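You operate a simulated robot arm through the tools that you are given. There is no shell and no other tool. Be economical: measure what you need, move in short steps, check, and stop when the job is done.

You are at the controls of a simulated robot arm. One attempt, no reset.

TASK
Fetch the teal cloth and set it on the belt beside the in table. Take the purple card and put it on the teal table. Open the brown drawer, put the yellow corner pad on the purple table away in the inside of the brown drawer and shut the drawer again. Open the teal drawer of the goods table, put the white clip from the inside of the teal drawer of the goods table on the yellow card and shut the drawer again. Open the blue drawer of the purple table, fetch the bar marked five and set it in the inside of the blue drawer of the purple table, then shut the drawer. Press the swing button to switch it on. Shut the upper drawer of the chest. Close the extras door. Open the lid of the white glue tray. Any order will do.

It is judged by the outcome, as a careful person would: the job done as asked, and still so three seconds after it is handed in. It fails if anything else is knocked over, pushed out of place, dropped, spilled or broken. A push-on lid holds only when it is set on centred and level and pressed home; a screw cap is set on level and turned clockwise until tight. Flat cloth is picked up by pressing the open fingertips on it (5 to 10 N) and closing them slowly along it; thin cloth reads only 2 to 8 mm in the jaws.

THE ROBOT
A 7-joint arm with a two-finger parallel gripper on a trunk, on a base that drives. Base frame: it is fixed to the floor where the robot stands at the start and does not move with it; the origin is under the middle of the robot, x ahead of it, y to its left, z up. Units: mm, degrees, N and s.
With the tool pointing down near the work surface it reaches from about 280 to 720 mm from the robot's upright axis, wherever it stands. Its first joint turns from -166.0 to 166.0 degrees. Places, roughly: bar marked five [3750, -1000, 750]; belt beside the in table (22x31 cm) [-1140, 2160, 780]; blue drawer of the purple table [3300, 1700, 600]; brown drawer [3300, 4600, 600]; extras door [-700, 1200, 400]; inside of the blue drawer of the purple table [3300, 1700, 600]; inside of the brown drawer [3300, 4600, 600]; lid of the white glue tray [3800, 1000, 800]; purple card [3250, 750, 750]; swing button [-500, -1000, 1200]; teal cloth (10x7x3 cm) [500, 200, 800]; teal drawer of the goods table [3700, -900, 600]; teal table [3500, 3100, 800]; upper drawer of the chest [-400, -3200, 1000]; white clip (3x3x4 cm) [3800, -800, 600]; yellow card [3750, -2750, 750]; yellow corner pad (6x6x4 cm) [3600, 1400, 800]. Payload 1.57 kg.
Tool frame: the origin (TCP) lies between the finger pads and is the grasp point; the fingertips stand 30 mm ahead of it; z points along the fingers, y is the line along which they close. Largest opening 80 mm; finger width 17, thickness 12; the body of the gripper, 40 by 82 mm, starts 80 mm behind the TCP.
Orientation is that of the tool frame in the base frame, as a unit quaternion [x, y, z, w]. With the fingers straight down and closing along the base's y, the tool's x points along the base's -x, its y along +y and its z along -z.

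THE INTERFACE
- The arm moves only by the tool drive_tool. Its argument "commands" is a list of rows, each a list of 7 numbers: the shift along the base's x, y, z in units of 20 mm (1.0 is 20 mm), then the turn, a rotation vector about the base's x, y, z in units of 8 degrees (1.0 is 8 degrees), then the opening, from 0 (shut) to 1 (fully open). In form: [[tx, ty, tz, ax, ay, az, claw], ...]. A call has 1 to 20 rows; each row shifts and turns the commanded pose from where the row before left it. A call with a number of a shift or a turn outside -1 to 1 is refused whole. A row lasts 0.2 s, in which the tool goes at most 50 mm and 8.6 degrees; a call with a longer step from one row to the next is refused whole, and so is a gripper value outside its range. Where a pose cannot be reached the arm comes as near as it can. A force on the tool above 40 N (or 10 N above the force at the start of the call, whichever is more), or a blocked arm, ends the call early, and 0.2 s more pass. The fingers move at their own pace (about 72 mm/s each) and stop on an object; they squeeze with about 32 N. The grip force told is the motor's: it shows also when the fingers shut on nothing. Time passes only in rows, and 0.2 s behind the last, so rows that do not move let the fingers close. It gives the time, the measured TCP pose, the force on the tool (base axes), the opening and the grip force at its end, in the units of the frame above (readings bear some noise), with the torque about the TCP (base axes, N m) and any sound that the robot's microphone picked up.
- Cameras (640 x 400 px; columns grow to the right, rows downward): "scene" is now at [-61.8, 63.5, 1381.2]; the picture's right is [-0.94, -0.35, 0.00], its down [-0.24, 0.64, -0.73] and it looks along [0.26, -0.69, -0.68] (base axes); focal length 214 px, centre (320, 200). "wrist" rides on the gripper at [72, -7, -122] in the tool frame; the picture's right is [0.09, 1.00, 0.00], its down [-0.84, 0.08, -0.54] and it looks along [-0.54, 0.05, 0.84] (tool axes); focal length 238 px, centre (320, 200). There is no depth. A picture from a camera that has moved, and an enlarged one, comes with that camera's place and axes in the base frame and with its lens.
- camera(camera): a new picture of that camera. The clock stands still meanwhile.
- slide_trunk(by): slides the trunk up (or, below 0, down) by that many mm; the arm and the scene camera ride with it, the base frame stays. It gives what a move gives, with no picture.
- roll_base(legs): drives the robot by 1 to 6 legs, each [ahead, left, turn to the left] in mm, mm and degrees, along the robot's own axes; the way and the turn of a leg run together, so that a leg with both is an arc; at most 1500 mm and 180 degrees a leg. The arm and the cameras ride along, it lands a little off, and it stops where it bumps. It gives what a move gives.
- head_to(pan, tilt): turns the head with the scene camera to pan (to the left, within 86 degrees either way) and tilt (down, from -29 to 69), counted from straight ahead of the robot. It gives what a move gives.
- zoom(camera, box): a new picture of the part [left, top, right, bottom] of that camera's present view, enlarged. The clock stands still meanwhile.
- hand_in(): hands the job in; it is judged then, once.

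Go step by step. Nothing tells you exact positions but the pictures and the camera data: compare them with the known pose of the tool, close in by small moves and look again before you grip or let go. The budget is 525 turns and 308 pictures, counting those below and the enlarged ones. Unless the task says otherwise, let go and move clear before handing in, and close with one line.

The tools are called after "Request:" as a command line: name --pt "numbers of a row" for each row, then --argument value for the rest, lists and objects as JSON in quotes. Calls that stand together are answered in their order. drive_tool: Moves the arm, as the interface text tells. Its arguments: {"type":"object","properties":{"commands":{"type":"array","items":{"type":"array","items":{"type":"number"}}}},"required":["commands"]} The other tools are called the same way: slide_trunk (by) slides the trunk up or down; roll_base (legs) drives the base; head_to (pan, tilt) turns the head that bears the scene camera; camera (camera) takes a picture; zoom (camera, box) takes an enlarged picture of a part of a camera's view; hand_in () hands the job in.

At the start:

```text
t: 0.0
tcp_pos: [-174.0, -373.0, 1268.1]
orientation: [0.0, 1.0, 0.001, -0.001]
contact_force: [0.8, -0.1, 0.2]
ft_torque: [-0.01, 0.01, 0.0]
gripper_width: 80.0
finger_force: 0.0
trunk travel left (down, up): [-50.0, 65.0]
robot x, y, heading: [3.4, -1.9, -0.1]
head pan, tilt: [-69.3, 42.8]
```

scene: 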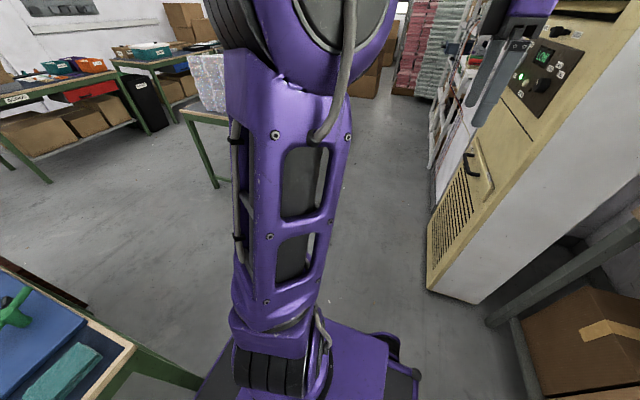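
wrist: 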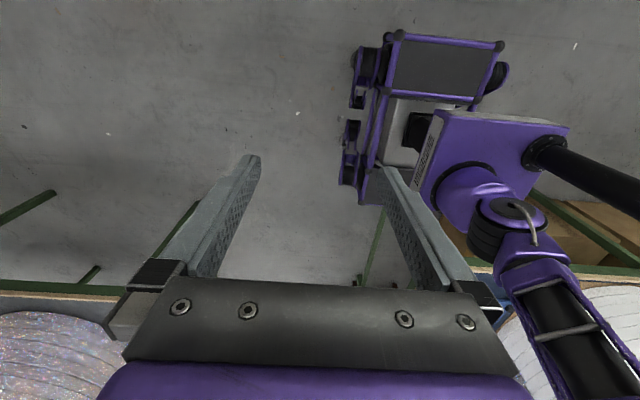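

I see the arm in front of a workshop, with a table ahead that bears a teal cloth. I'll look around with the head first.

Request:
head_to --pan 0 --tilt 35

Request:
camera --camera "scene"

Request:
head_to --pan 80 --tilt 20

Request:
camera --camera "scene"

Request:
head_to --pan -80 --tilt 10

Request:
camera --camera "scene"

```text
t: 1.4
tcp_pos: [-173.8, -372.7, 1267.8]
orientation: [0.0, 1.0, 0.0, 0.0]
contact_force: [-0.2, 0.7, -0.6]
ft_torque: [0.0, -0.02, 0.0]
gripper_width: 80.1
finger_force: 0.1
trunk travel left (down, up): [-50.0, 65.0]
robot x, y, heading: [4.2, 0.9, -0.3]
head pan, tilt: [0.0, 35.0]
```

```text
305 pictures are left
camera scene: at [-3.0, 141.1, 1392.8], right [0.0, -1.0, 0.0], down [-0.57, 0.0, -0.82], along [0.82, 0.0, -0.57], focal length 214 px, centre (320, 200)
```

scene: 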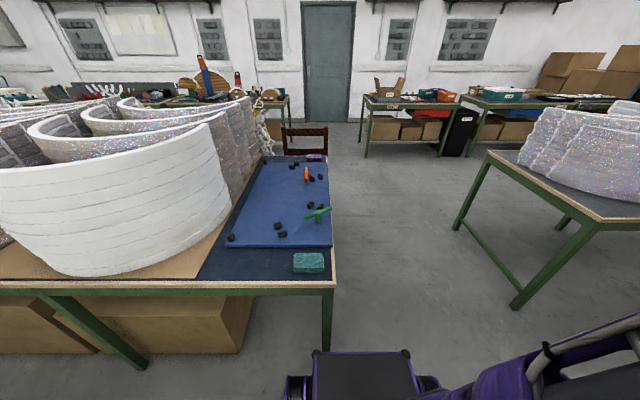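

```text
t: 2.9
tcp_pos: [-174.9, -372.3, 1267.4]
orientation: [-0.001, 1.0, 0.0, 0.0]
contact_force: [-0.8, 0.1, -0.1]
ft_torque: [-0.03, -0.03, 0.03]
gripper_width: 79.9
finger_force: 0.1
trunk travel left (down, up): [-50.0, 65.0]
robot x, y, heading: [-1.3, 2.7, -0.2]
head pan, tilt: [80.0, 20.0]
```

```text
304 pictures are left
camera scene: at [-74.9, 232.9, 1416.7], right [0.98, -0.17, 0.0], down [-0.06, -0.34, -0.94], along [0.16, 0.93, -0.34], focal length 214 px, centre (320, 200)
```

scene: 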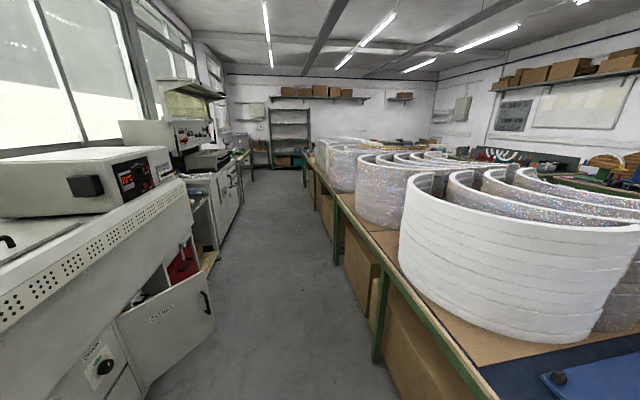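

```text
t: 5.4
tcp_pos: [-174.5, -373.2, 1268.5]
orientation: [0.0, 1.0, -0.001, 0.0]
contact_force: [-0.1, 0.9, 0.5]
ft_torque: [-0.02, 0.0, -0.03]
gripper_width: 79.9
finger_force: 0.1
trunk travel left (down, up): [-50.0, 65.0]
robot x, y, heading: [-0.3, -2.3, 0.1]
head pan, tilt: [-80.0, 10.0]
```

```text
303 pictures are left
camera scene: at [-74.9, 49.6, 1433.0], right [-0.98, -0.17, 0.0], down [-0.03, 0.17, -0.98], along [0.17, -0.97, -0.17], focal length 214 px, centre (320, 200)
```

scene: 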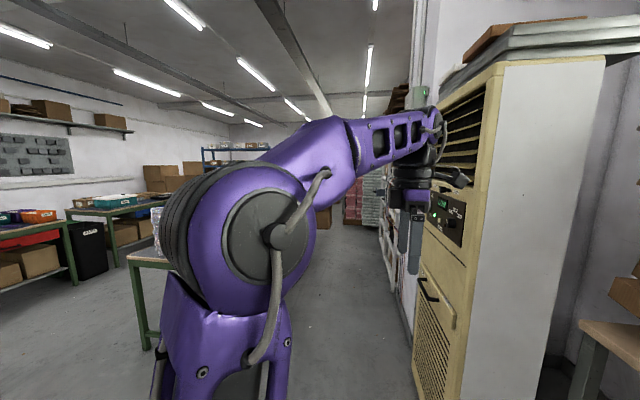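

The cabinet with a control panel stands at right-rear (about [-500,-1000,1200]), and its front faces +x. I'll look at it closely.

Request:
head_to --pan -86 --tilt 10

Request:
zoom --camera "scene" --box '[340, 150, 500, 250]'

Request:
head_to --pan -20 --tilt 60

Request:
camera --camera "scene"

```text
t: 6.1
tcp_pos: [-174.3, -373.5, 1268.3]
orientation: [0.0, 1.0, 0.0, -0.001]
contact_force: [0.3, 0.3, 0.2]
ft_torque: [0.01, 0.01, 0.0]
gripper_width: 79.9
finger_force: 0.1
trunk travel left (down, up): [-50.0, 65.0]
robot x, y, heading: [-1.3, -0.9, -0.4]
head pan, tilt: [-85.9, 10.0]
```

```text
4.00 times, centred on (420, 200) of scene
camera zoom: at [-84.5, 48.5, 1433.0], right [-1.0, -0.07, 0.0], down [-0.01, 0.17, -0.98], along [0.07, -0.98, -0.17], focal length 858 px, centre (-80, 200)
```

zoom: 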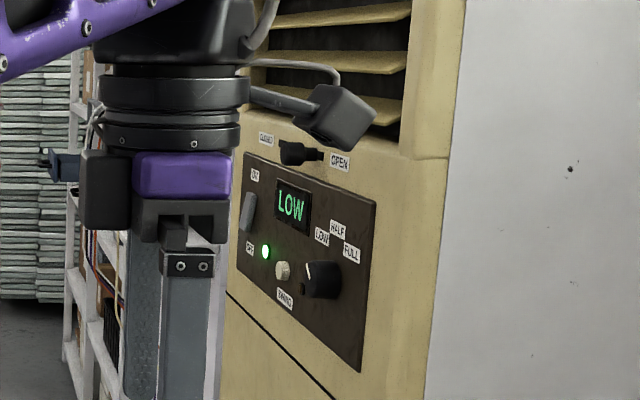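

```text
t: 7.4
tcp_pos: [-173.4, -372.6, 1268.3]
orientation: [0.0, 1.0, 0.0, 0.001]
contact_force: [-0.1, -0.1, -0.1]
ft_torque: [0.02, -0.01, 0.01]
gripper_width: 79.9
finger_force: 0.0
trunk travel left (down, up): [-50.0, 65.0]
robot x, y, heading: [2.1, -0.7, -0.1]
head pan, tilt: [-20.0, 60.0]
```

```text
301 pictures are left
camera scene: at [-28.5, 118.3, 1358.6], right [-0.34, -0.94, 0.0], down [-0.81, 0.3, -0.5], along [0.47, -0.17, -0.87], focal length 214 px, centre (320, 200)
```

scene: 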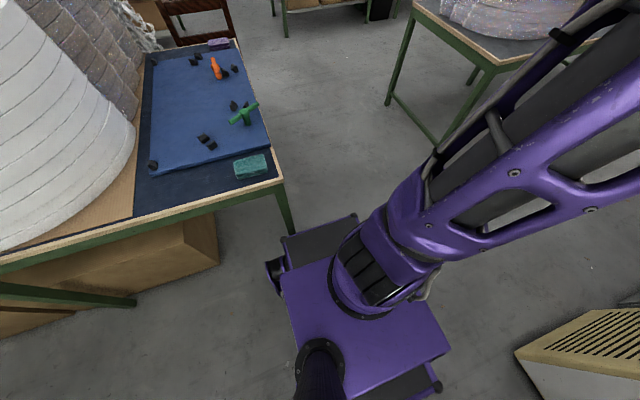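

The panel shows a slide switch, an indicator, a cream push button and a knob. First the cloth: I'll swing the arm round over the table with the jaws closing along x.

Request:
drive_tool --pt "1 0 0 0 0 0.5625 1" --pt "1 0 0 0 0 0.5625 1" --pt "1 0 0 0 0 0.5625 1" --pt "1 0 0 0 0 0.5625 1" --pt "1 0 0 0 0 0.5625 1" --pt "1 0 0 0 0 0.5625 1" --pt "1 0 0 0 0 0.5625 1" --pt "1 0 0 0 0 0.5625 1" --pt "1 0 0 0 0 0.5625 1" --pt "1 0 0 0 0 0.5625 1" --pt "1 0 0 0 0 0.5625 1" --pt "1 0 0 0 0 0.5625 1" --pt "1 0 0 0 0 0.5625 1" --pt "1 0 0 0 0 0.5625 1" --pt "1 0 0 0 0 0.5625 1" --pt "1 0 0 0 0 0.5625 1" --pt "1 0 0 0 0 0.5625 1" --pt "1 0 0 0 0 0.5625 1" --pt "1 0 0 0 0 0.5625 1" --pt "1 0 0 0 0 0.5625 1"

Request:
drive_tool --pt "0.8 0.9 -0.2 0 0 0 1" --pt "0.8 0.9 -0.2 0 0 0 1" --pt "0.8 0.9 -0.2 0 0 0 1" --pt "0.8 0.9 -0.2 0 0 0 1" --pt "0.8 0.9 -0.2 0 0 0 1" --pt "0.8 0.9 -0.2 0 0 0 1" --pt "0.8 0.9 -0.2 0 0 0 1" --pt "0.8 0.9 -0.2 0 0 0 1" --pt "0.8 0.9 -0.2 0 0 0 1" --pt "0.8 0.9 -0.2 0 0 0 1" --pt "0.6 0.9 -0.5 0 0 0 1" --pt "0.6 0.9 -0.5 0 0 0 1" --pt "0.6 0.9 -0.5 0 0 0 1" --pt "0.6 0.9 -0.5 0 0 0 1" --pt "0.6 0.9 -0.5 0 0 0 1" --pt "0.4 0.9 -0.5 0 0 0 1" --pt "0.4 0.9 -0.5 0 0 0 1" --pt "0.3 0.9 -0.5 0 0 0 1" --pt "0.3 0.9 -0.5 0 0 0 1" --pt "0 0.9 -0.5 0 0 0 1"

Request:
camera --camera "wrist"

```text
t: 11.6
tcp_pos: [225.2, -373.7, 1268.4]
orientation: [0.708, -0.707, 0.001, 0.0]
contact_force: [0.4, 0.3, 0.4]
ft_torque: [0.0, -0.03, 0.0]
gripper_width: 79.8
finger_force: 0.1
trunk travel left (down, up): [-50.0, 65.0]
robot x, y, heading: [-1.9, 0.2, 0.1]
head pan, tilt: [-20.0, 60.0]
```

```text
t: 15.8
tcp_pos: [475.0, -12.8, 1126.7]
orientation: [0.707, -0.707, 0.0, -0.001]
contact_force: [-0.2, -0.4, 0.8]
ft_torque: [-0.01, -0.03, -0.01]
gripper_width: 80.2
finger_force: 0.1
trunk travel left (down, up): [-50.0, 65.0]
robot x, y, heading: [-0.6, -1.8, 0.0]
head pan, tilt: [-20.0, 60.0]
```

```text
300 pictures are left
camera wrist: at [480.3, -85.0, 1248.6], right [-1.0, -0.09, 0.0], down [-0.08, 0.84, 0.54], along [-0.05, 0.54, -0.84], focal length 238 px, centre (320, 200)
```

wrist: 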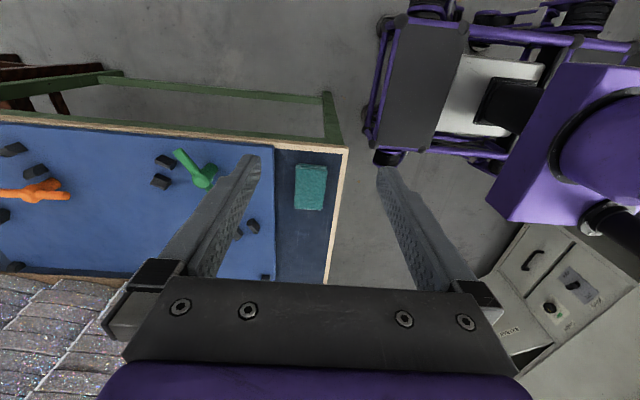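

The cloth is at about (478,174), with the 7 cm side along x. I'll move over it and descend.

Request:
drive_tool --pt "0 0.94 -0.8 0 0 0 1" --pt "0 0.94 -0.8 0 0 0 1" --pt "0 0.94 -0.8 0 0 0 1" --pt "0 0.94 -0.8 0 0 0 1" --pt "0 0.94 -0.8 0 0 0 1" --pt "0 0.94 -0.8 0 0 0 1" --pt "0 0.94 -0.8 0 0 0 1" --pt "0.1 0.94 -0.8 0 0 0 1" --pt "0.1 0.94 -0.8 0 0 0 1" --pt "0 0.94 -0.8 0 0 0 1" --pt "0 0 -1 0 0 0 1" --pt "0 0 -1 0 0 0 1"

Request:
camera --camera "wrist"

Request:
camera --camera "scene"

```text
t: 18.4
tcp_pos: [478.2, 176.8, 927.8]
orientation: [-0.707, 0.707, 0.0, 0.0]
contact_force: [-0.1, -0.1, -0.7]
ft_torque: [-0.01, 0.0, -0.03]
gripper_width: 80.0
finger_force: 0.1
trunk travel left (down, up): [-50.0, 65.0]
robot x, y, heading: [1.4, -0.7, 0.2]
head pan, tilt: [-20.0, 60.0]
```

```text
299 pictures are left
camera wrist: at [483.8, 104.5, 1048.6], right [-1.0, -0.09, 0.0], down [-0.08, 0.84, 0.54], along [-0.05, 0.54, -0.84], focal length 238 px, centre (320, 200)
```

wrist: 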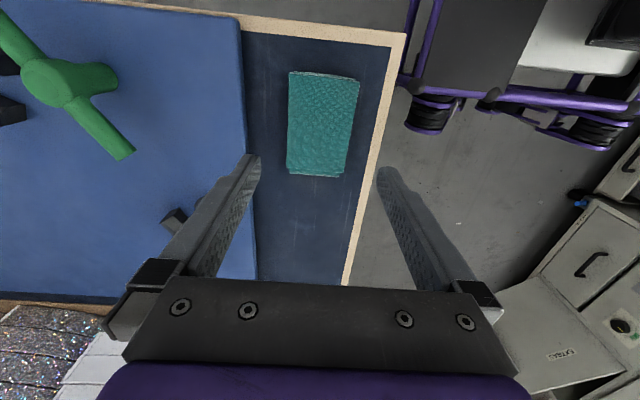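

```text
298 pictures are left
camera scene: at [-28.6, 118.4, 1358.6], right [-0.34, -0.94, 0.0], down [-0.81, 0.3, -0.5], along [0.47, -0.17, -0.87], focal length 214 px, centre (320, 200)
```

scene: 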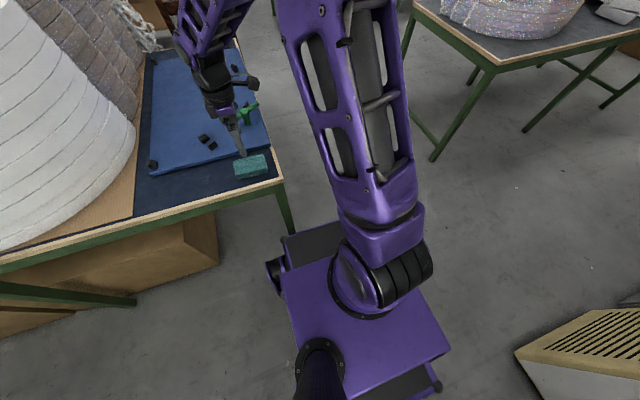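

Request:
drive_tool --pt "0 -0.35 -1 0 0 0 1" --pt "0 0 -1 0 0 0 1" --pt "0 0 -1 0 0 0 1" --pt "0 0 -0.75 0 0 0 1" --pt "0 0 0 0 0 0 1"

Request:
camera --camera "wrist"

Request:
zoom --camera "scene" --box '[190, 110, 318, 190]'

```text
t: 19.6
tcp_pos: [476.0, 168.5, 854.2]
orientation: [-0.707, 0.707, 0.001, 0.0]
contact_force: [-0.3, 0.3, -0.6]
ft_torque: [0.01, -0.02, -0.01]
gripper_width: 80.0
finger_force: 0.0
trunk travel left (down, up): [-50.0, 65.0]
robot x, y, heading: [2.4, -0.9, -0.3]
head pan, tilt: [-20.0, 60.0]
```

```text
297 pictures are left
camera wrist: at [482.0, 95.8, 974.4], right [-1.0, -0.09, 0.0], down [-0.08, 0.84, 0.54], along [-0.05, 0.54, -0.84], focal length 238 px, centre (320, 200)
```

wrist: 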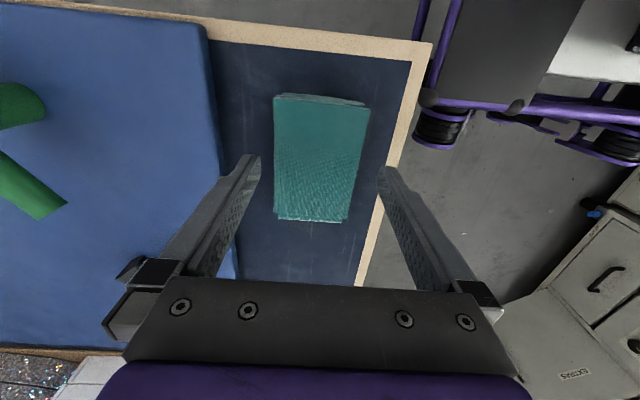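

```text
5.00 times, centred on (254, 150) of scene
camera zoom: at [-28.4, 118.4, 1358.6], right [-0.34, -0.94, 0.0], down [-0.81, 0.3, -0.5], along [0.47, -0.17, -0.87], focal length 1072 px, centre (650, 450)
```

zoom: 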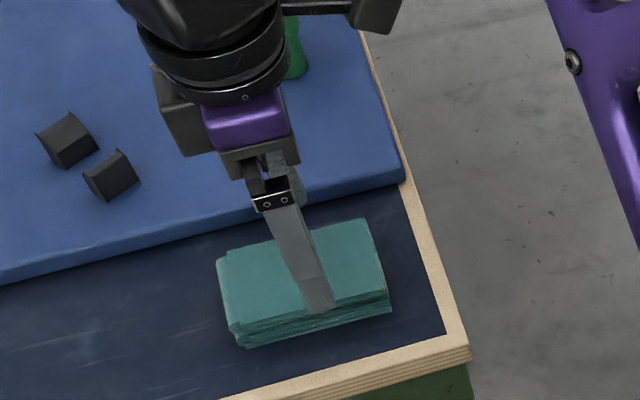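

Well aligned over the folded cloth. Descending and closing slowly.

Request:
drive_tool --pt "0 0 -0.7 0 0 0 1" --pt "0 0 -0.7 0 0 0 1" --pt "0 0 -0.5 0 0 0 1" --pt "0 0 0 0 0 0 1"

Request:
camera --camera "wrist"

Request:
zoom --camera "scene" --box '[190, 110, 318, 190]'

```text
t: 20.6
tcp_pos: [477.6, 168.2, 815.3]
orientation: [-0.707, 0.708, 0.0, 0.001]
contact_force: [-0.5, -0.3, 0.1]
ft_torque: [0.02, -0.01, -0.02]
gripper_width: 80.2
finger_force: 0.1
trunk travel left (down, up): [-50.0, 65.0]
robot x, y, heading: [-2.6, -1.9, 0.1]
head pan, tilt: [-20.0, 60.0]
```

```text
295 pictures are left
camera wrist: at [483.9, 96.4, 936.7], right [-1.0, -0.09, 0.0], down [-0.08, 0.84, 0.54], along [-0.05, 0.54, -0.84], focal length 238 px, centre (320, 200)
```

wrist: 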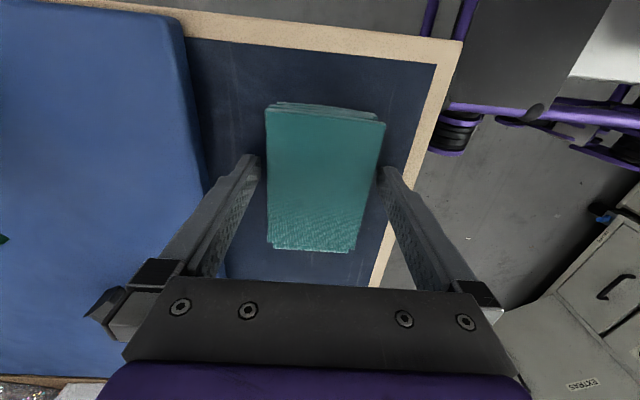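

```text
5.00 times, centred on (254, 150) of scene
camera zoom: at [-28.5, 118.4, 1358.6], right [-0.34, -0.94, 0.0], down [-0.81, 0.3, -0.5], along [0.47, -0.17, -0.87], focal length 1072 px, centre (650, 450)
```

zoom: 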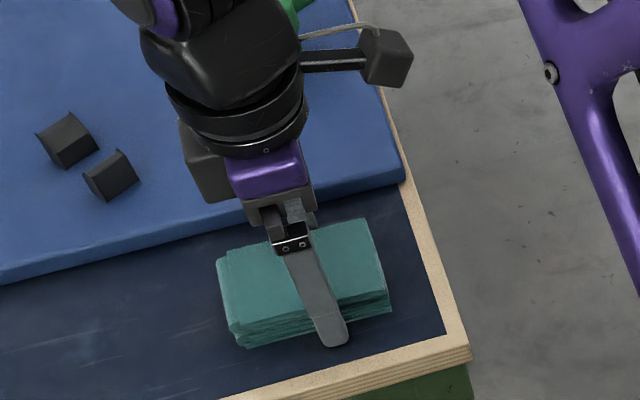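

Request:
drive_tool --pt "0 0 -0.4 0 0 0 1" --pt "0 0 0 0 0 0 1" --pt "0 0 0 0 0 0 0.85" --pt "0 0 0 0 0 0 0.7" --pt "0 0 0 0 0 0 0.5" --pt "0 0 0 0 0 0 0.3" --pt "0 0 0 0 0 0 0.2" --pt "0 0 0 0 0 0 0.2"

Request:
camera --camera "wrist"

```text
t: 22.4
tcp_pos: [476.5, 168.8, 809.2]
orientation: [0.708, -0.707, 0.0, 0.0]
contact_force: [-7.7, -2.8, 21.6]
ft_torque: [-0.07, 0.81, 0.02]
gripper_width: 63.8
finger_force: 32.6
trunk travel left (down, up): [-50.0, 65.0]
robot x, y, heading: [2.8, 0.1, -0.1]
head pan, tilt: [-20.0, 60.0]
stopped in row 8: the force on the tool passed its limit at 40 N (the readings are from after the stop); the commanded pose is now the measured one
```

```text
293 pictures are left
camera wrist: at [482.7, 96.6, 930.8], right [-1.0, -0.09, 0.0], down [-0.08, 0.84, 0.54], along [-0.05, 0.54, -0.84], focal length 238 px, centre (320, 200)
```

wrist: 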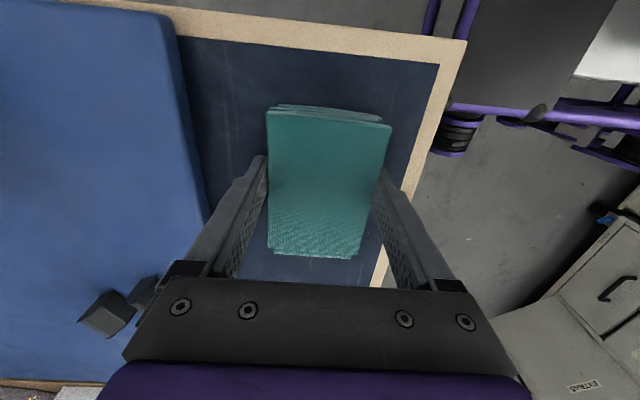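

The cloth is gripped at 64 mm. Lifting now.

Request:
drive_tool --pt "0 0 0.3 0 0 0 0.2" --pt "0 0 0.5 0 0 0 0.2" --pt "0 0 1 0 0 0 0.2" --pt "0 0 1 0 0 0 0.2" --pt "0 0 1 0 0 0 0.2" --pt "0 0 1 0 0 0 0.2" --pt "0 0 1 0 0 0 0.2" --pt "0 0 1 0 0 0 0.2" --pt "0 0 1 0 0 0 0.2" --pt "0 0 1 0 0 0 0.2"

Request:
camera --camera "wrist"

Request:
head_to --pan 84 --tilt 30

Request:
camera --camera "scene"

```text
t: 24.6
tcp_pos: [479.7, 168.8, 984.1]
orientation: [0.708, -0.706, 0.0, 0.0]
contact_force: [-0.5, 0.6, 0.8]
ft_torque: [-0.01, 0.01, 0.01]
gripper_width: 16.0
finger_force: 0.0
trunk travel left (down, up): [-50.0, 65.0]
robot x, y, heading: [1.3, 0.1, -0.2]
head pan, tilt: [-20.0, 60.0]
```

```text
292 pictures are left
camera wrist: at [485.2, 96.8, 1105.2], right [-1.0, -0.09, 0.0], down [-0.08, 0.84, 0.54], along [-0.05, 0.54, -0.84], focal length 238 px, centre (320, 200)
```

wrist: 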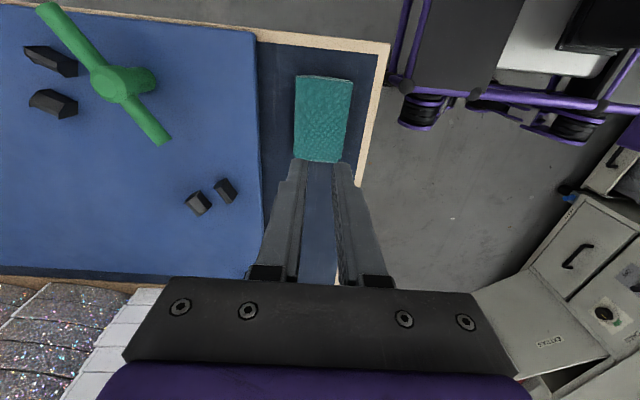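

```text
t: 26.4
tcp_pos: [480.1, 169.1, 984.1]
orientation: [-0.707, 0.707, -0.001, 0.0]
contact_force: [-0.8, 0.7, 0.2]
ft_torque: [0.01, -0.01, 0.0]
gripper_width: 15.9
finger_force: 0.1
trunk travel left (down, up): [-50.0, 65.0]
robot x, y, heading: [0.9, -0.6, -0.1]
head pan, tilt: [84.0, 30.0]
```

```text
291 pictures are left
camera scene: at [-81.7, 231.2, 1400.6], right [0.99, -0.1, 0.0], down [-0.05, -0.5, -0.87], along [0.09, 0.86, -0.5], focal length 214 px, centre (320, 200)
```

scene: 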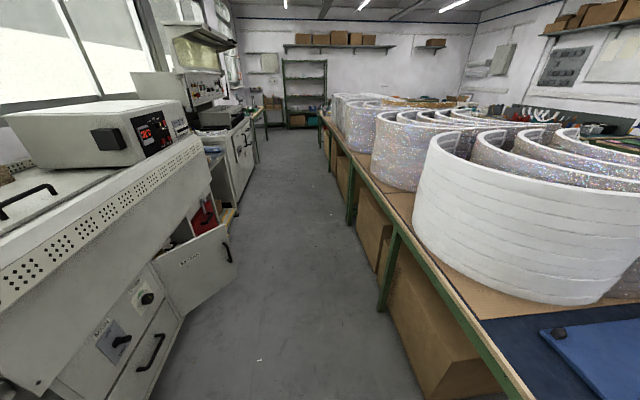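

The grip slipped off and the cloth stayed in place. I'll try again a bit deeper, watching the force.

Request:
drive_tool --pt "0 0 0 0 0 0 1" --pt "-0.1 0 0 0 0 0 1" --pt "-0.05 0.1 -1 0 0 0 1" --pt "0 0 -1 0 0 0 1" --pt "0 0 -1 0 0 0 1" --pt "0 0 -1 0 0 0 1" --pt "0 0 -1 0 0 0 1" --pt "0 0 -1 0 0 0 1" --pt "0 0 -1 0 0 0 1" --pt "0 0 -1 0 0 0 1" --pt "0 0 -0.5 0 0 0 1" --pt "0 0 -0.3 0 0 0 1" --pt "0 0 0 0 0 0 1"

Request:
drive_tool --pt "0 0 -0.2 0 0 0 1" --pt "0 0 0 0 0 0 1"

```text
t: 29.2
tcp_pos: [476.4, 171.8, 810.0]
orientation: [0.707, -0.707, 0.001, -0.002]
contact_force: [-3.4, -0.6, 17.8]
ft_torque: [-0.1, 0.95, -0.02]
gripper_width: 79.9
finger_force: 0.0
trunk travel left (down, up): [-50.0, 65.0]
robot x, y, heading: [-2.4, 0.8, 0.1]
head pan, tilt: [84.0, 30.0]
```

```text
t: 29.6
tcp_pos: [474.9, 170.8, 809.9]
orientation: [-0.707, 0.707, -0.002, 0.002]
contact_force: [-6.6, -4.2, 24.5]
ft_torque: [-0.11, 1.33, 0.14]
gripper_width: 79.8
finger_force: 0.1
trunk travel left (down, up): [-50.0, 65.0]
robot x, y, heading: [0.2, -0.3, 0.1]
head pan, tilt: [84.0, 30.0]
stopped in row 1: the force on the tool passed its limit at 46 N (the readings are from after the stop); the commanded pose is now the measured one
```

The fingertips are touching the table at z≈780. I'll raise a few mm, squeeze fully, then lift very slowly while watching the width.

Request:
drive_tool --pt "0 0 0.2 0 0 0 1" --pt "0 0 0 0 0 0 0.8" --pt "0 0 0 0 0 0 0.7" --pt "0 0 0 0 0 0 0.6" --pt "0 0 0 0 0 0 0.4" --pt "0 0 0 0 0 0 0" --pt "0 0 0 0 0 0 0" --pt "0 0 0 0 0 0 0" --pt "0 0 0 0 0 0 0"

Request:
drive_tool --pt "0 0 0.1 0 0 0 0" --pt "0 0 0.1 0 0 0 0" --pt "0 0 0.1 0 0 0 0" --pt "0 0 0.1 0 0 0 0" --pt "0 0 0.1 0 0 0 0" --pt "0 0 0.1 0 0 0 0"

Request:
camera --camera "wrist"

```text
t: 31.6
tcp_pos: [477.4, 172.3, 811.8]
orientation: [0.707, -0.707, 0.002, -0.002]
contact_force: [-0.1, -0.5, 0.4]
ft_torque: [0.02, 0.01, -0.01]
gripper_width: 63.8
finger_force: 32.3
trunk travel left (down, up): [-50.0, 65.0]
robot x, y, heading: [2.5, 1.2, 0.2]
head pan, tilt: [84.0, 30.0]
```

```text
t: 33.0
tcp_pos: [477.3, 173.2, 824.1]
orientation: [-0.707, 0.707, -0.002, 0.002]
contact_force: [0.1, 0.4, -0.8]
ft_torque: [0.01, -0.03, -0.01]
gripper_width: 63.7
finger_force: 32.5
trunk travel left (down, up): [-50.0, 65.0]
robot x, y, heading: [-1.5, -0.5, -0.2]
head pan, tilt: [84.0, 30.0]
```

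```text
290 pictures are left
camera wrist: at [482.6, 100.3, 944.6], right [-1.0, -0.09, 0.0], down [-0.08, 0.84, 0.54], along [-0.05, 0.54, -0.84], focal length 238 px, centre (320, 200)
```

wrist: 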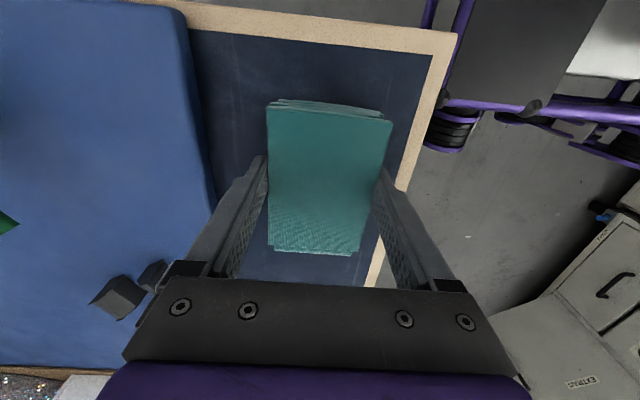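

It's held this time. Continue the lift gently.

Request:
drive_tool --pt "0 0 0.2 0 0 0 0" --pt "0 0 0.3 0 0 0 0" --pt "0 0 0.4 0 0 0 0" --pt "0 0 0.5 0 0 0 0" --pt "0 0 0.6 0 0 0 0" --pt "0 0 0.7 0 0 0 0" --pt "0 0 0.8 0 0 0 0" --pt "0 0 0.8 0 0 0 0" --pt "0 0 0.8 0 0 0 0" --pt "0 0 0.8 0 0 0 0" --pt "0 0 0.8 0 0 0 0" --pt "0 0 0.8 0 0 0 0" --pt "0 0 0.4 0 0 0 0"

Request:
camera --camera "wrist"

```text
t: 35.8
tcp_pos: [476.9, 172.1, 982.9]
orientation: [0.707, -0.707, 0.001, -0.001]
contact_force: [-0.2, -0.3, 0.5]
ft_torque: [0.05, 0.02, 0.0]
gripper_width: 63.7
finger_force: 31.9
trunk travel left (down, up): [-50.0, 65.0]
robot x, y, heading: [-0.1, -0.6, 0.0]
head pan, tilt: [84.0, 30.0]
```

```text
289 pictures are left
camera wrist: at [481.9, 99.8, 1103.3], right [-1.0, -0.09, 0.0], down [-0.08, 0.84, 0.54], along [-0.05, 0.54, -0.84], focal length 238 px, centre (320, 200)
```

wrist: 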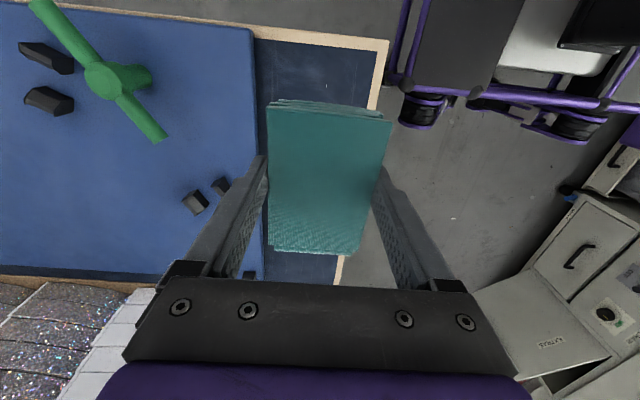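

The cloth is held. Now I'll back up, turn left and drive up the aisle towards the belt.

Request:
roll_base --legs '[[-150, 0, 0], [0, 0, 90], [1300, 0, 0]]'

Request:
head_to --pan 40 --tilt 25

Request:
camera --camera "scene"

```text
t: 47.3
tcp_pos: [-358.9, 1781.1, 982.4]
orientation: [1.0, 0.011, 0.0, -0.001]
contact_force: [-1.0, 0.1, -0.3]
ft_torque: [-0.01, 0.01, -0.02]
gripper_width: 63.9
finger_force: 31.7
trunk travel left (down, up): [-50.0, 65.0]
robot x, y, heading: [-177.1, 1307.4, 91.3]
head pan, tilt: [84.0, 30.0]
```

```text
t: 48.4
tcp_pos: [-358.4, 1781.3, 983.6]
orientation: [1.0, 0.011, 0.0, -0.002]
contact_force: [-0.3, 0.0, -0.2]
ft_torque: [-0.03, 0.01, 0.0]
gripper_width: 64.0
finger_force: 31.6
trunk travel left (down, up): [-50.0, 65.0]
robot x, y, heading: [-177.6, 1308.2, 91.1]
head pan, tilt: [40.0, 25.0]
```

```text
288 pictures are left
camera scene: at [-375.8, 1286.2, 1408.6], right [0.75, 0.66, 0.0], down [0.28, -0.32, -0.91], along [-0.6, 0.68, -0.42], focal length 214 px, centre (320, 200)
```

scene: 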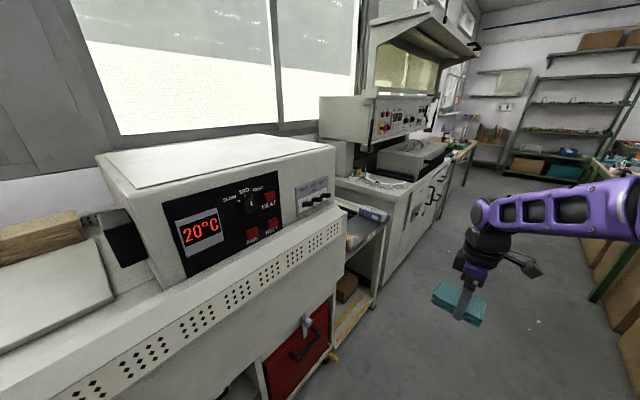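

Request:
roll_base --legs '[[650, 0, 0]]'

Request:
head_to --pan 75 --tilt 40

Request:
camera --camera "scene"

```text
t: 52.0
tcp_pos: [-368.5, 2437.4, 982.0]
orientation: [1.0, 0.008, 0.0, -0.002]
contact_force: [-0.7, -0.5, 0.2]
ft_torque: [0.01, -0.01, -0.02]
gripper_width: 63.7
finger_force: 31.9
trunk travel left (down, up): [-50.0, 65.0]
robot x, y, heading: [-185.7, 1962.9, 90.9]
head pan, tilt: [40.0, 25.0]
```

```text
t: 53.0
tcp_pos: [-369.1, 2438.2, 983.8]
orientation: [1.0, 0.009, -0.001, -0.002]
contact_force: [0.7, -0.3, -1.0]
ft_torque: [-0.03, 0.02, 0.0]
gripper_width: 64.0
finger_force: 31.9
trunk travel left (down, up): [-50.0, 65.0]
robot x, y, heading: [-187.4, 1966.0, 90.8]
head pan, tilt: [75.0, 40.0]
```

```text
287 pictures are left
camera scene: at [-410.6, 1894.3, 1385.3], right [0.24, 0.97, 0.0], down [0.62, -0.16, -0.77], along [-0.74, 0.19, -0.64], focal length 214 px, centre (320, 200)
```

scene: 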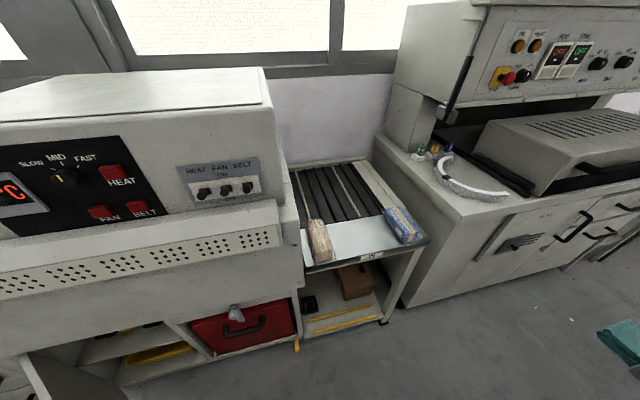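

Request:
zoom --camera "scene" --box '[260, 140, 452, 260]'

```text
3.33 times, centred on (356, 200) of scene
camera zoom: at [-410.6, 1894.3, 1385.3], right [0.24, 0.97, 0.0], down [0.62, -0.16, -0.77], along [-0.74, 0.19, -0.64], focal length 715 px, centre (200, 200)
```

zoom: 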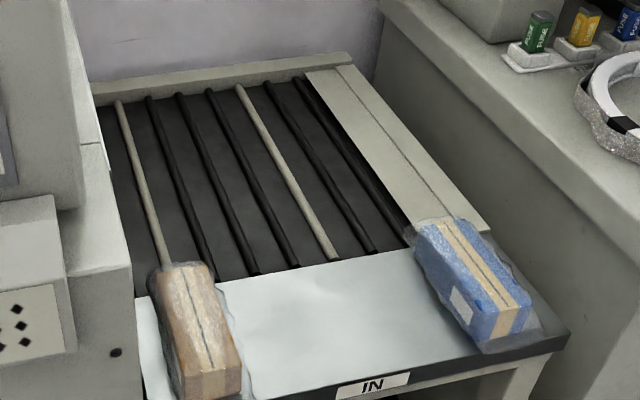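

The belt is the black ribbed part behind the white IN plate, around (-1140,2160). I'll pull level with it, then swing the arm left.

Request:
roll_base --legs '[[195, 0, -0.8]]'

Request:
drive_tool --pt "-0.75 -1 0.2 0 0 0 0" --pt "-0.75 -1 0.2 0 0 0 0" --pt "-0.75 -1 0.2 0 0 0 0" --pt "-0.75 -1 0.2 0 0 0 0" --pt "-0.75 -1 0.2 0 0 0 0" --pt "-0.75 -1 0 0 0 0 0" --pt "-0.75 -1 0 0 0 0 0" --pt "-0.75 -1 0 0 0 0 0" --pt "-0.75 -1 0 0 0 0 0" --pt "-0.75 -1 0 0 0 0 0" --pt "-0.75 -1 0 0 0 0 0" --pt "-0.75 -1 0 0 0 0 0" --pt "-0.75 -1 0 0 0 0 0" --pt "-0.75 -1 0 0 0 0 0" --pt "-0.75 -1 0 0 0 0 0" --pt "-0.75 -1 0 0 0 0 0" --pt "-0.75 -1 0 0 0 0 0" --pt "-0.75 -1 0 0 0 0 0" --pt "-0.75 -1 0 0 0 0 0" --pt "-0.75 -1 0 0 0 0 0"

Request:
camera --camera "scene"

```text
t: 54.6
tcp_pos: [-362.6, 2635.3, 982.5]
orientation: [1.0, 0.0, 0.0, -0.002]
contact_force: [-0.5, 0.2, 0.2]
ft_torque: [0.0, 0.03, 0.01]
gripper_width: 63.8
finger_force: 32.0
trunk travel left (down, up): [-50.0, 65.0]
robot x, y, heading: [-186.7, 2161.2, 90.2]
head pan, tilt: [75.0, 40.0]
```

```text
t: 58.8
tcp_pos: [-662.6, 2243.1, 1003.6]
orientation: [1.0, -0.009, -0.001, -0.002]
contact_force: [-0.2, -0.1, 0.0]
ft_torque: [-0.01, 0.0, 0.02]
gripper_width: 63.7
finger_force: 32.0
trunk travel left (down, up): [-50.0, 65.0]
robot x, y, heading: [-192.0, 2160.7, 89.9]
head pan, tilt: [75.0, 40.0]
```

```text
285 pictures are left
camera scene: at [-417.0, 2065.7, 1387.1], right [-0.04, 1.0, 0.0], down [0.63, 0.03, -0.78], along [-0.78, -0.03, -0.63], focal length 214 px, centre (320, 200)
```

scene: 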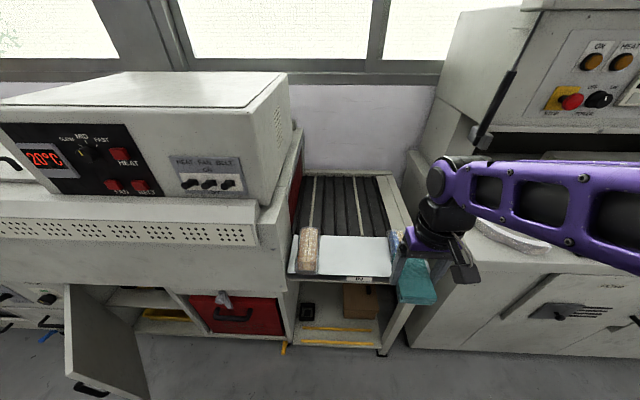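

Request:
drive_tool --pt "-0.5 -0.9 0 0 0 0 0" --pt "-0.5 -0.9 0 0 0 0 0" --pt "-0.5 -0.9 0 0 0 0 0" --pt "-0.5 -0.9 0 0 0 0 0"

Request:
roll_base --legs '[[0, 290, 0]]'

Request:
camera --camera "wrist"

Request:
camera --camera "scene"

```text
t: 59.8
tcp_pos: [-702.6, 2159.6, 997.4]
orientation: [1.0, 0.004, 0.003, -0.002]
contact_force: [-0.2, -0.7, -0.2]
ft_torque: [0.04, -0.01, -0.03]
gripper_width: 63.6
finger_force: 31.6
trunk travel left (down, up): [-50.0, 65.0]
robot x, y, heading: [-188.3, 2154.7, 90.2]
head pan, tilt: [75.0, 40.0]
```

```text
t: 63.2
tcp_pos: [-995.6, 2164.7, 1000.7]
orientation: [1.0, -0.001, -0.001, -0.002]
contact_force: [-1.0, 0.1, -0.6]
ft_torque: [0.01, 0.01, 0.01]
gripper_width: 63.9
finger_force: 32.4
trunk travel left (down, up): [-50.0, 65.0]
robot x, y, heading: [-481.6, 2157.9, 89.6]
head pan, tilt: [75.0, 40.0]
```

```text
284 pictures are left
camera wrist: at [-925.0, 2170.4, 1122.0], right [0.09, -1.0, 0.0], down [-0.84, -0.08, 0.54], along [-0.54, -0.05, -0.84], focal length 238 px, centre (320, 200)
```

wrist: 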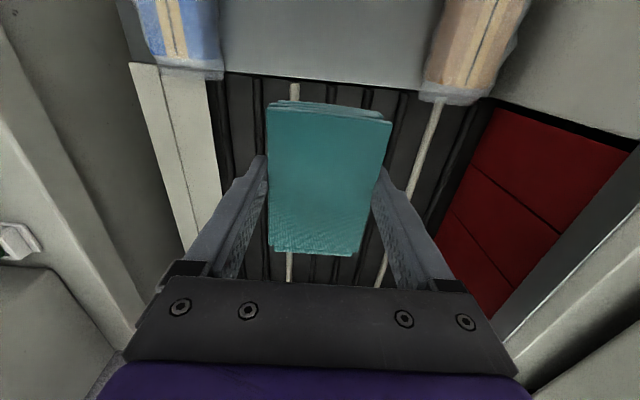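

```text
283 pictures are left
camera scene: at [-716.7, 2070.1, 1414.2], right [0.0, 1.0, 0.0], down [0.37, 0.0, -0.93], along [-0.93, 0.0, -0.37], focal length 214 px, centre (320, 200)
```

scene: 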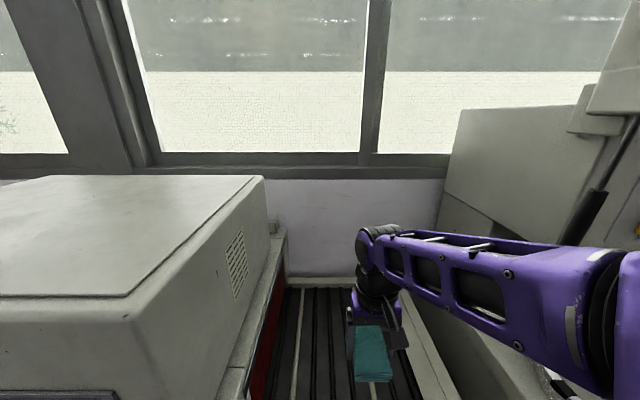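

The cloth hangs over the front edge of the belt. I'll extend to (-1140,2160) and lower to just above it.

Request:
drive_tool --pt "-0.9 0 -0.3 0 0 0 0" --pt "-0.9 0 -0.3 0 0 0 0" --pt "-0.9 0 -0.3 0 0 0 0" --pt "-0.9 0 -0.3 0 0 0 0" --pt "-0.9 0 -0.3 0 0 0 0" --pt "-0.9 0 -0.5 0 0 0 0" --pt "-0.9 0 -0.5 0 0 0 0" --pt "-0.9 0 -0.5 0 0 0 0" --pt "0 0 -0.8 0 0 0 0" --pt "0 0 -0.8 0 0 0 0" --pt "0 0 -0.8 0 0 0 0"

Request:
camera --camera "wrist"

Request:
head_to --pan 80 --tilt 50

Request:
camera --camera "scene"

```text
t: 65.6
tcp_pos: [-1139.5, 2163.9, 893.3]
orientation: [1.0, -0.001, 0.0, -0.002]
contact_force: [0.4, -1.4, -0.8]
ft_torque: [0.01, -0.01, -0.01]
gripper_width: 63.8
finger_force: 32.1
trunk travel left (down, up): [-50.0, 65.0]
robot x, y, heading: [-480.7, 2154.1, 89.9]
head pan, tilt: [75.0, 40.0]
```

```text
282 pictures are left
camera wrist: at [-1068.7, 2169.3, 1013.4], right [0.09, -1.0, 0.0], down [-0.84, -0.08, 0.54], along [-0.54, -0.05, -0.84], focal length 238 px, centre (320, 200)
```

wrist: 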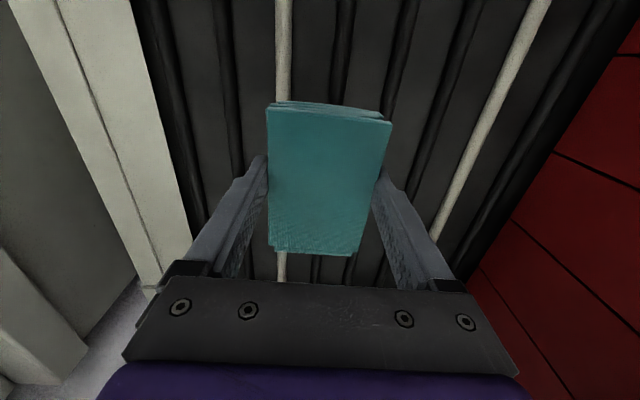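

```text
t: 66.3
tcp_pos: [-1139.9, 2163.8, 892.5]
orientation: [1.0, -0.001, -0.001, -0.002]
contact_force: [-0.2, 0.0, 0.6]
ft_torque: [-0.01, 0.01, 0.01]
gripper_width: 63.9
finger_force: 32.2
trunk travel left (down, up): [-50.0, 65.0]
robot x, y, heading: [-486.0, 2157.1, 89.7]
head pan, tilt: [80.0, 50.0]
```

```text
281 pictures are left
camera scene: at [-699.7, 2083.6, 1371.2], right [0.18, 0.98, 0.0], down [0.75, -0.14, -0.64], along [-0.63, 0.11, -0.77], focal length 214 px, centre (320, 200)
```

scene: 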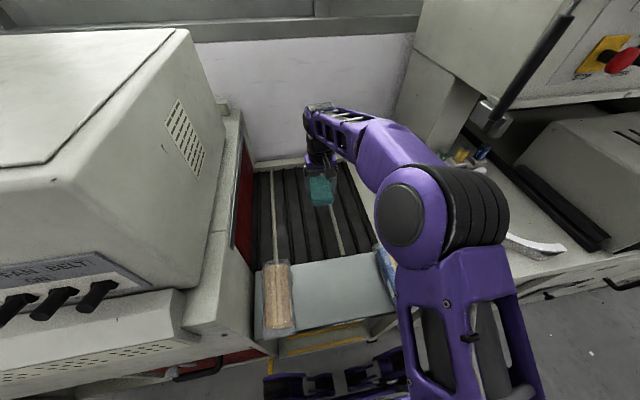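

Request:
drive_tool --pt "0 0 -0.8 0 0 0 0" --pt "0 0 -0.8 0 0 0 0" --pt "0 0 -0.8 0 0 0 0" --pt "0 0 -0.6 0 0 0 0" --pt "0 0 0 0 0 0 0"

Request:
zoom --camera "scene" --box '[256, 140, 384, 220]'

```text
t: 67.5
tcp_pos: [-1139.3, 2164.5, 834.5]
orientation: [1.0, -0.001, 0.0, -0.001]
contact_force: [0.1, -0.4, -0.1]
ft_torque: [0.01, 0.0, 0.0]
gripper_width: 63.5
finger_force: 31.7
trunk travel left (down, up): [-50.0, 65.0]
robot x, y, heading: [-482.0, 2157.9, 89.5]
head pan, tilt: [80.0, 50.0]
```

```text
5.00 times, centred on (320, 180) of scene
camera zoom: at [-699.7, 2083.6, 1371.1], right [0.18, 0.98, 0.0], down [0.75, -0.14, -0.64], along [-0.63, 0.11, -0.77], focal length 1072 px, centre (320, 300)
```

zoom: 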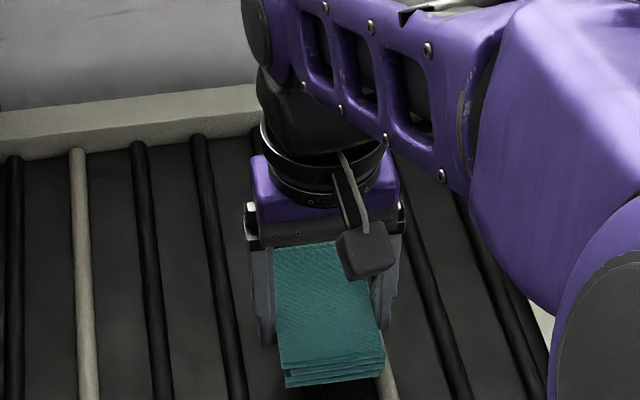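

Request:
drive_tool --pt "0 0 -0.3 0 0 0 0" --pt "0 0 -0.3 0 0 0 0" --pt "0 0 -0.3 0 0 0 0" --pt "0 0 0 0 0 0 0"

Request:
drive_tool --pt "0 0 -0.2 0 0 0 0" --pt "0 0 -0.2 0 0 0 0" --pt "0 0 0 0 0 0 0"

```text
t: 68.5
tcp_pos: [-1140.7, 2163.7, 815.6]
orientation: [1.0, 0.0, -0.001, -0.001]
contact_force: [0.7, -0.5, -0.6]
ft_torque: [0.0, -0.01, -0.01]
gripper_width: 63.9
finger_force: 32.1
trunk travel left (down, up): [-50.0, 65.0]
robot x, y, heading: [-480.7, 2159.0, 90.1]
head pan, tilt: [80.0, 50.0]
```

```text
t: 69.3
tcp_pos: [-1140.8, 2163.9, 811.0]
orientation: [1.0, 0.0, -0.002, -0.002]
contact_force: [0.7, 1.8, 19.0]
ft_torque: [-0.26, -0.52, 0.07]
gripper_width: 63.9
finger_force: 32.0
trunk travel left (down, up): [-50.0, 65.0]
robot x, y, heading: [-482.4, 2158.7, 90.1]
head pan, tilt: [80.0, 50.0]
```

Contact with the belt at 811. Ease off slightly, open and lift.

Request:
drive_tool --pt "0 0 0.12 0 0 0 0" --pt "0 0 0 0 0 0 0.85" --pt "0 0 0 0 0 0 1" --pt "0 0 0 0 0 0 1" --pt "0 0 0.5 0 0 0 1" --pt "0 0 1 0 0 0 1" --pt "0 0 1 0 0 0 1" --pt "0 0 1 0 0 0 1" --pt "0 0 1 0 0 0 1" --pt "0 0 1 0 0 0 1" --pt "0 0 1 0 0 0 1" --pt "0 0 1 0 0 0 1" --pt "0 0 1 0 0 0 1"

Request:
camera --camera "wrist"

```text
t: 72.1
tcp_pos: [-1140.1, 2162.8, 981.3]
orientation: [1.0, 0.0, 0.0, -0.001]
contact_force: [0.6, 0.2, 0.3]
ft_torque: [-0.03, 0.05, 0.0]
gripper_width: 79.9
finger_force: 0.1
trunk travel left (down, up): [-50.0, 65.0]
robot x, y, heading: [-486.1, 2157.7, 90.1]
head pan, tilt: [80.0, 50.0]
```

```text
279 pictures are left
camera wrist: at [-1069.3, 2169.3, 1101.6], right [0.09, -1.0, 0.0], down [-0.84, -0.08, 0.54], along [-0.54, -0.05, -0.84], focal length 238 px, centre (320, 200)
```

wrist: 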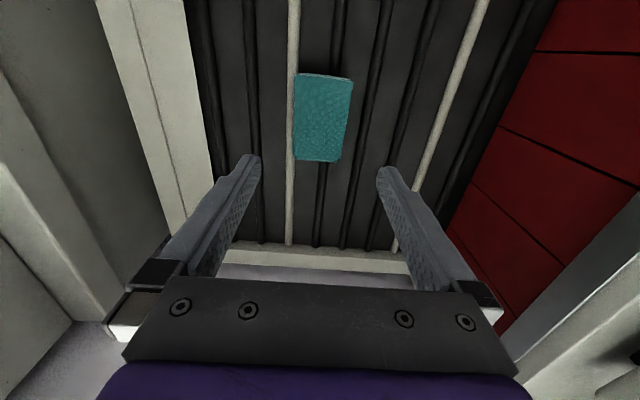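

The cloth lies on the belt. Next the extras door: back off to the aisle, then view the door.

Request:
roll_base --legs '[[0, -330, 0]]'

Request:
drive_tool --pt "0.8 1 0 0 0 0 0" --pt "0.8 1 0 0 0 0 0" --pt "0.8 1 0 0 0 0 0" --pt "0.8 1 0 0 0 0 0" --pt "0.8 1 0 0 0 0 0" --pt "0.8 1 0 0 0 0 0" --pt "0.8 1 0 0 0 0 0" --pt "0.8 1 0 0 0 0 0" --pt "0.8 1 0 0 0 0 0" --pt "0.8 1 0 0 0 0 0" --pt "0.8 1 0 0 0 0 0" --pt "0.8 1 0 0 0 0 0" --pt "0.8 1 0 0 0 0 0" --pt "0.8 1 0 0 0 0 0" --pt "0.8 1 0 0 0 0 0" --pt "0.8 1 0 0 0 0 0" --pt "0.8 1 0 0 0 0 0" --pt "0.8 1 0 0 0 0 0" --pt "0.8 1 0 0 0 0 0" --pt "0.8 1 0 0 0 0 0"

Request:
roll_base --legs '[[-1100, 0, 0]]'

Request:
head_to --pan 70 --tilt 50

Request:
camera --camera "scene"

```text
t: 75.8
tcp_pos: [-812.4, 2159.9, 981.8]
orientation: [1.0, 0.002, 0.0, -0.001]
contact_force: [-0.4, 0.2, -0.1]
ft_torque: [0.0, 0.01, 0.01]
gripper_width: 80.1
finger_force: 0.0
trunk travel left (down, up): [-50.0, 65.0]
robot x, y, heading: [-155.0, 2159.9, 90.2]
head pan, tilt: [80.0, 50.0]
```

```text
t: 80.0
tcp_pos: [-493.1, 2559.8, 978.9]
orientation: [1.0, 0.002, 0.0, -0.002]
contact_force: [-0.1, -1.4, 0.1]
ft_torque: [-0.03, -0.03, 0.01]
gripper_width: 0.1
finger_force: 21.0
trunk travel left (down, up): [-50.0, 65.0]
robot x, y, heading: [-152.6, 2157.3, 90.3]
head pan, tilt: [80.0, 50.0]
```

```text
t: 85.6
tcp_pos: [-485.0, 1460.3, 979.4]
orientation: [1.0, 0.016, 0.0, -0.002]
contact_force: [0.1, 0.3, 0.9]
ft_torque: [0.0, 0.03, -0.01]
gripper_width: 0.1
finger_force: 21.8
trunk travel left (down, up): [-50.0, 65.0]
robot x, y, heading: [-136.0, 1068.9, 92.0]
head pan, tilt: [80.0, 50.0]
```

```text
t: 86.4
tcp_pos: [-485.9, 1459.9, 979.9]
orientation: [1.0, 0.016, -0.001, -0.001]
contact_force: [0.0, 0.0, -0.4]
ft_torque: [0.01, -0.03, -0.01]
gripper_width: 0.1
finger_force: 21.1
trunk travel left (down, up): [-50.0, 65.0]
robot x, y, heading: [-135.2, 1066.2, 92.0]
head pan, tilt: [70.0, 50.0]
```

```text
278 pictures are left
camera scene: at [-347.4, 999.5, 1371.1], right [0.31, 0.95, 0.0], down [0.73, -0.24, -0.64], along [-0.61, 0.2, -0.77], focal length 214 px, centre (320, 200)
```

scene: 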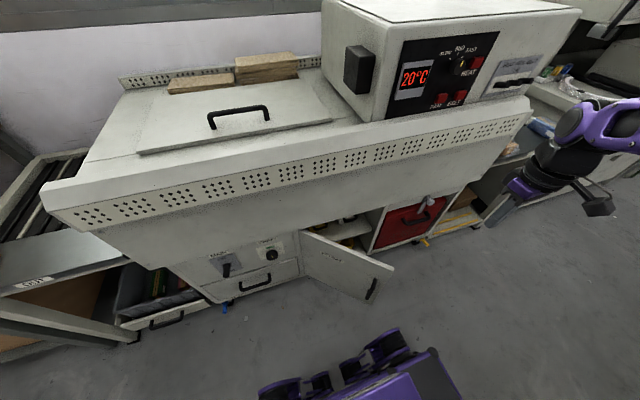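

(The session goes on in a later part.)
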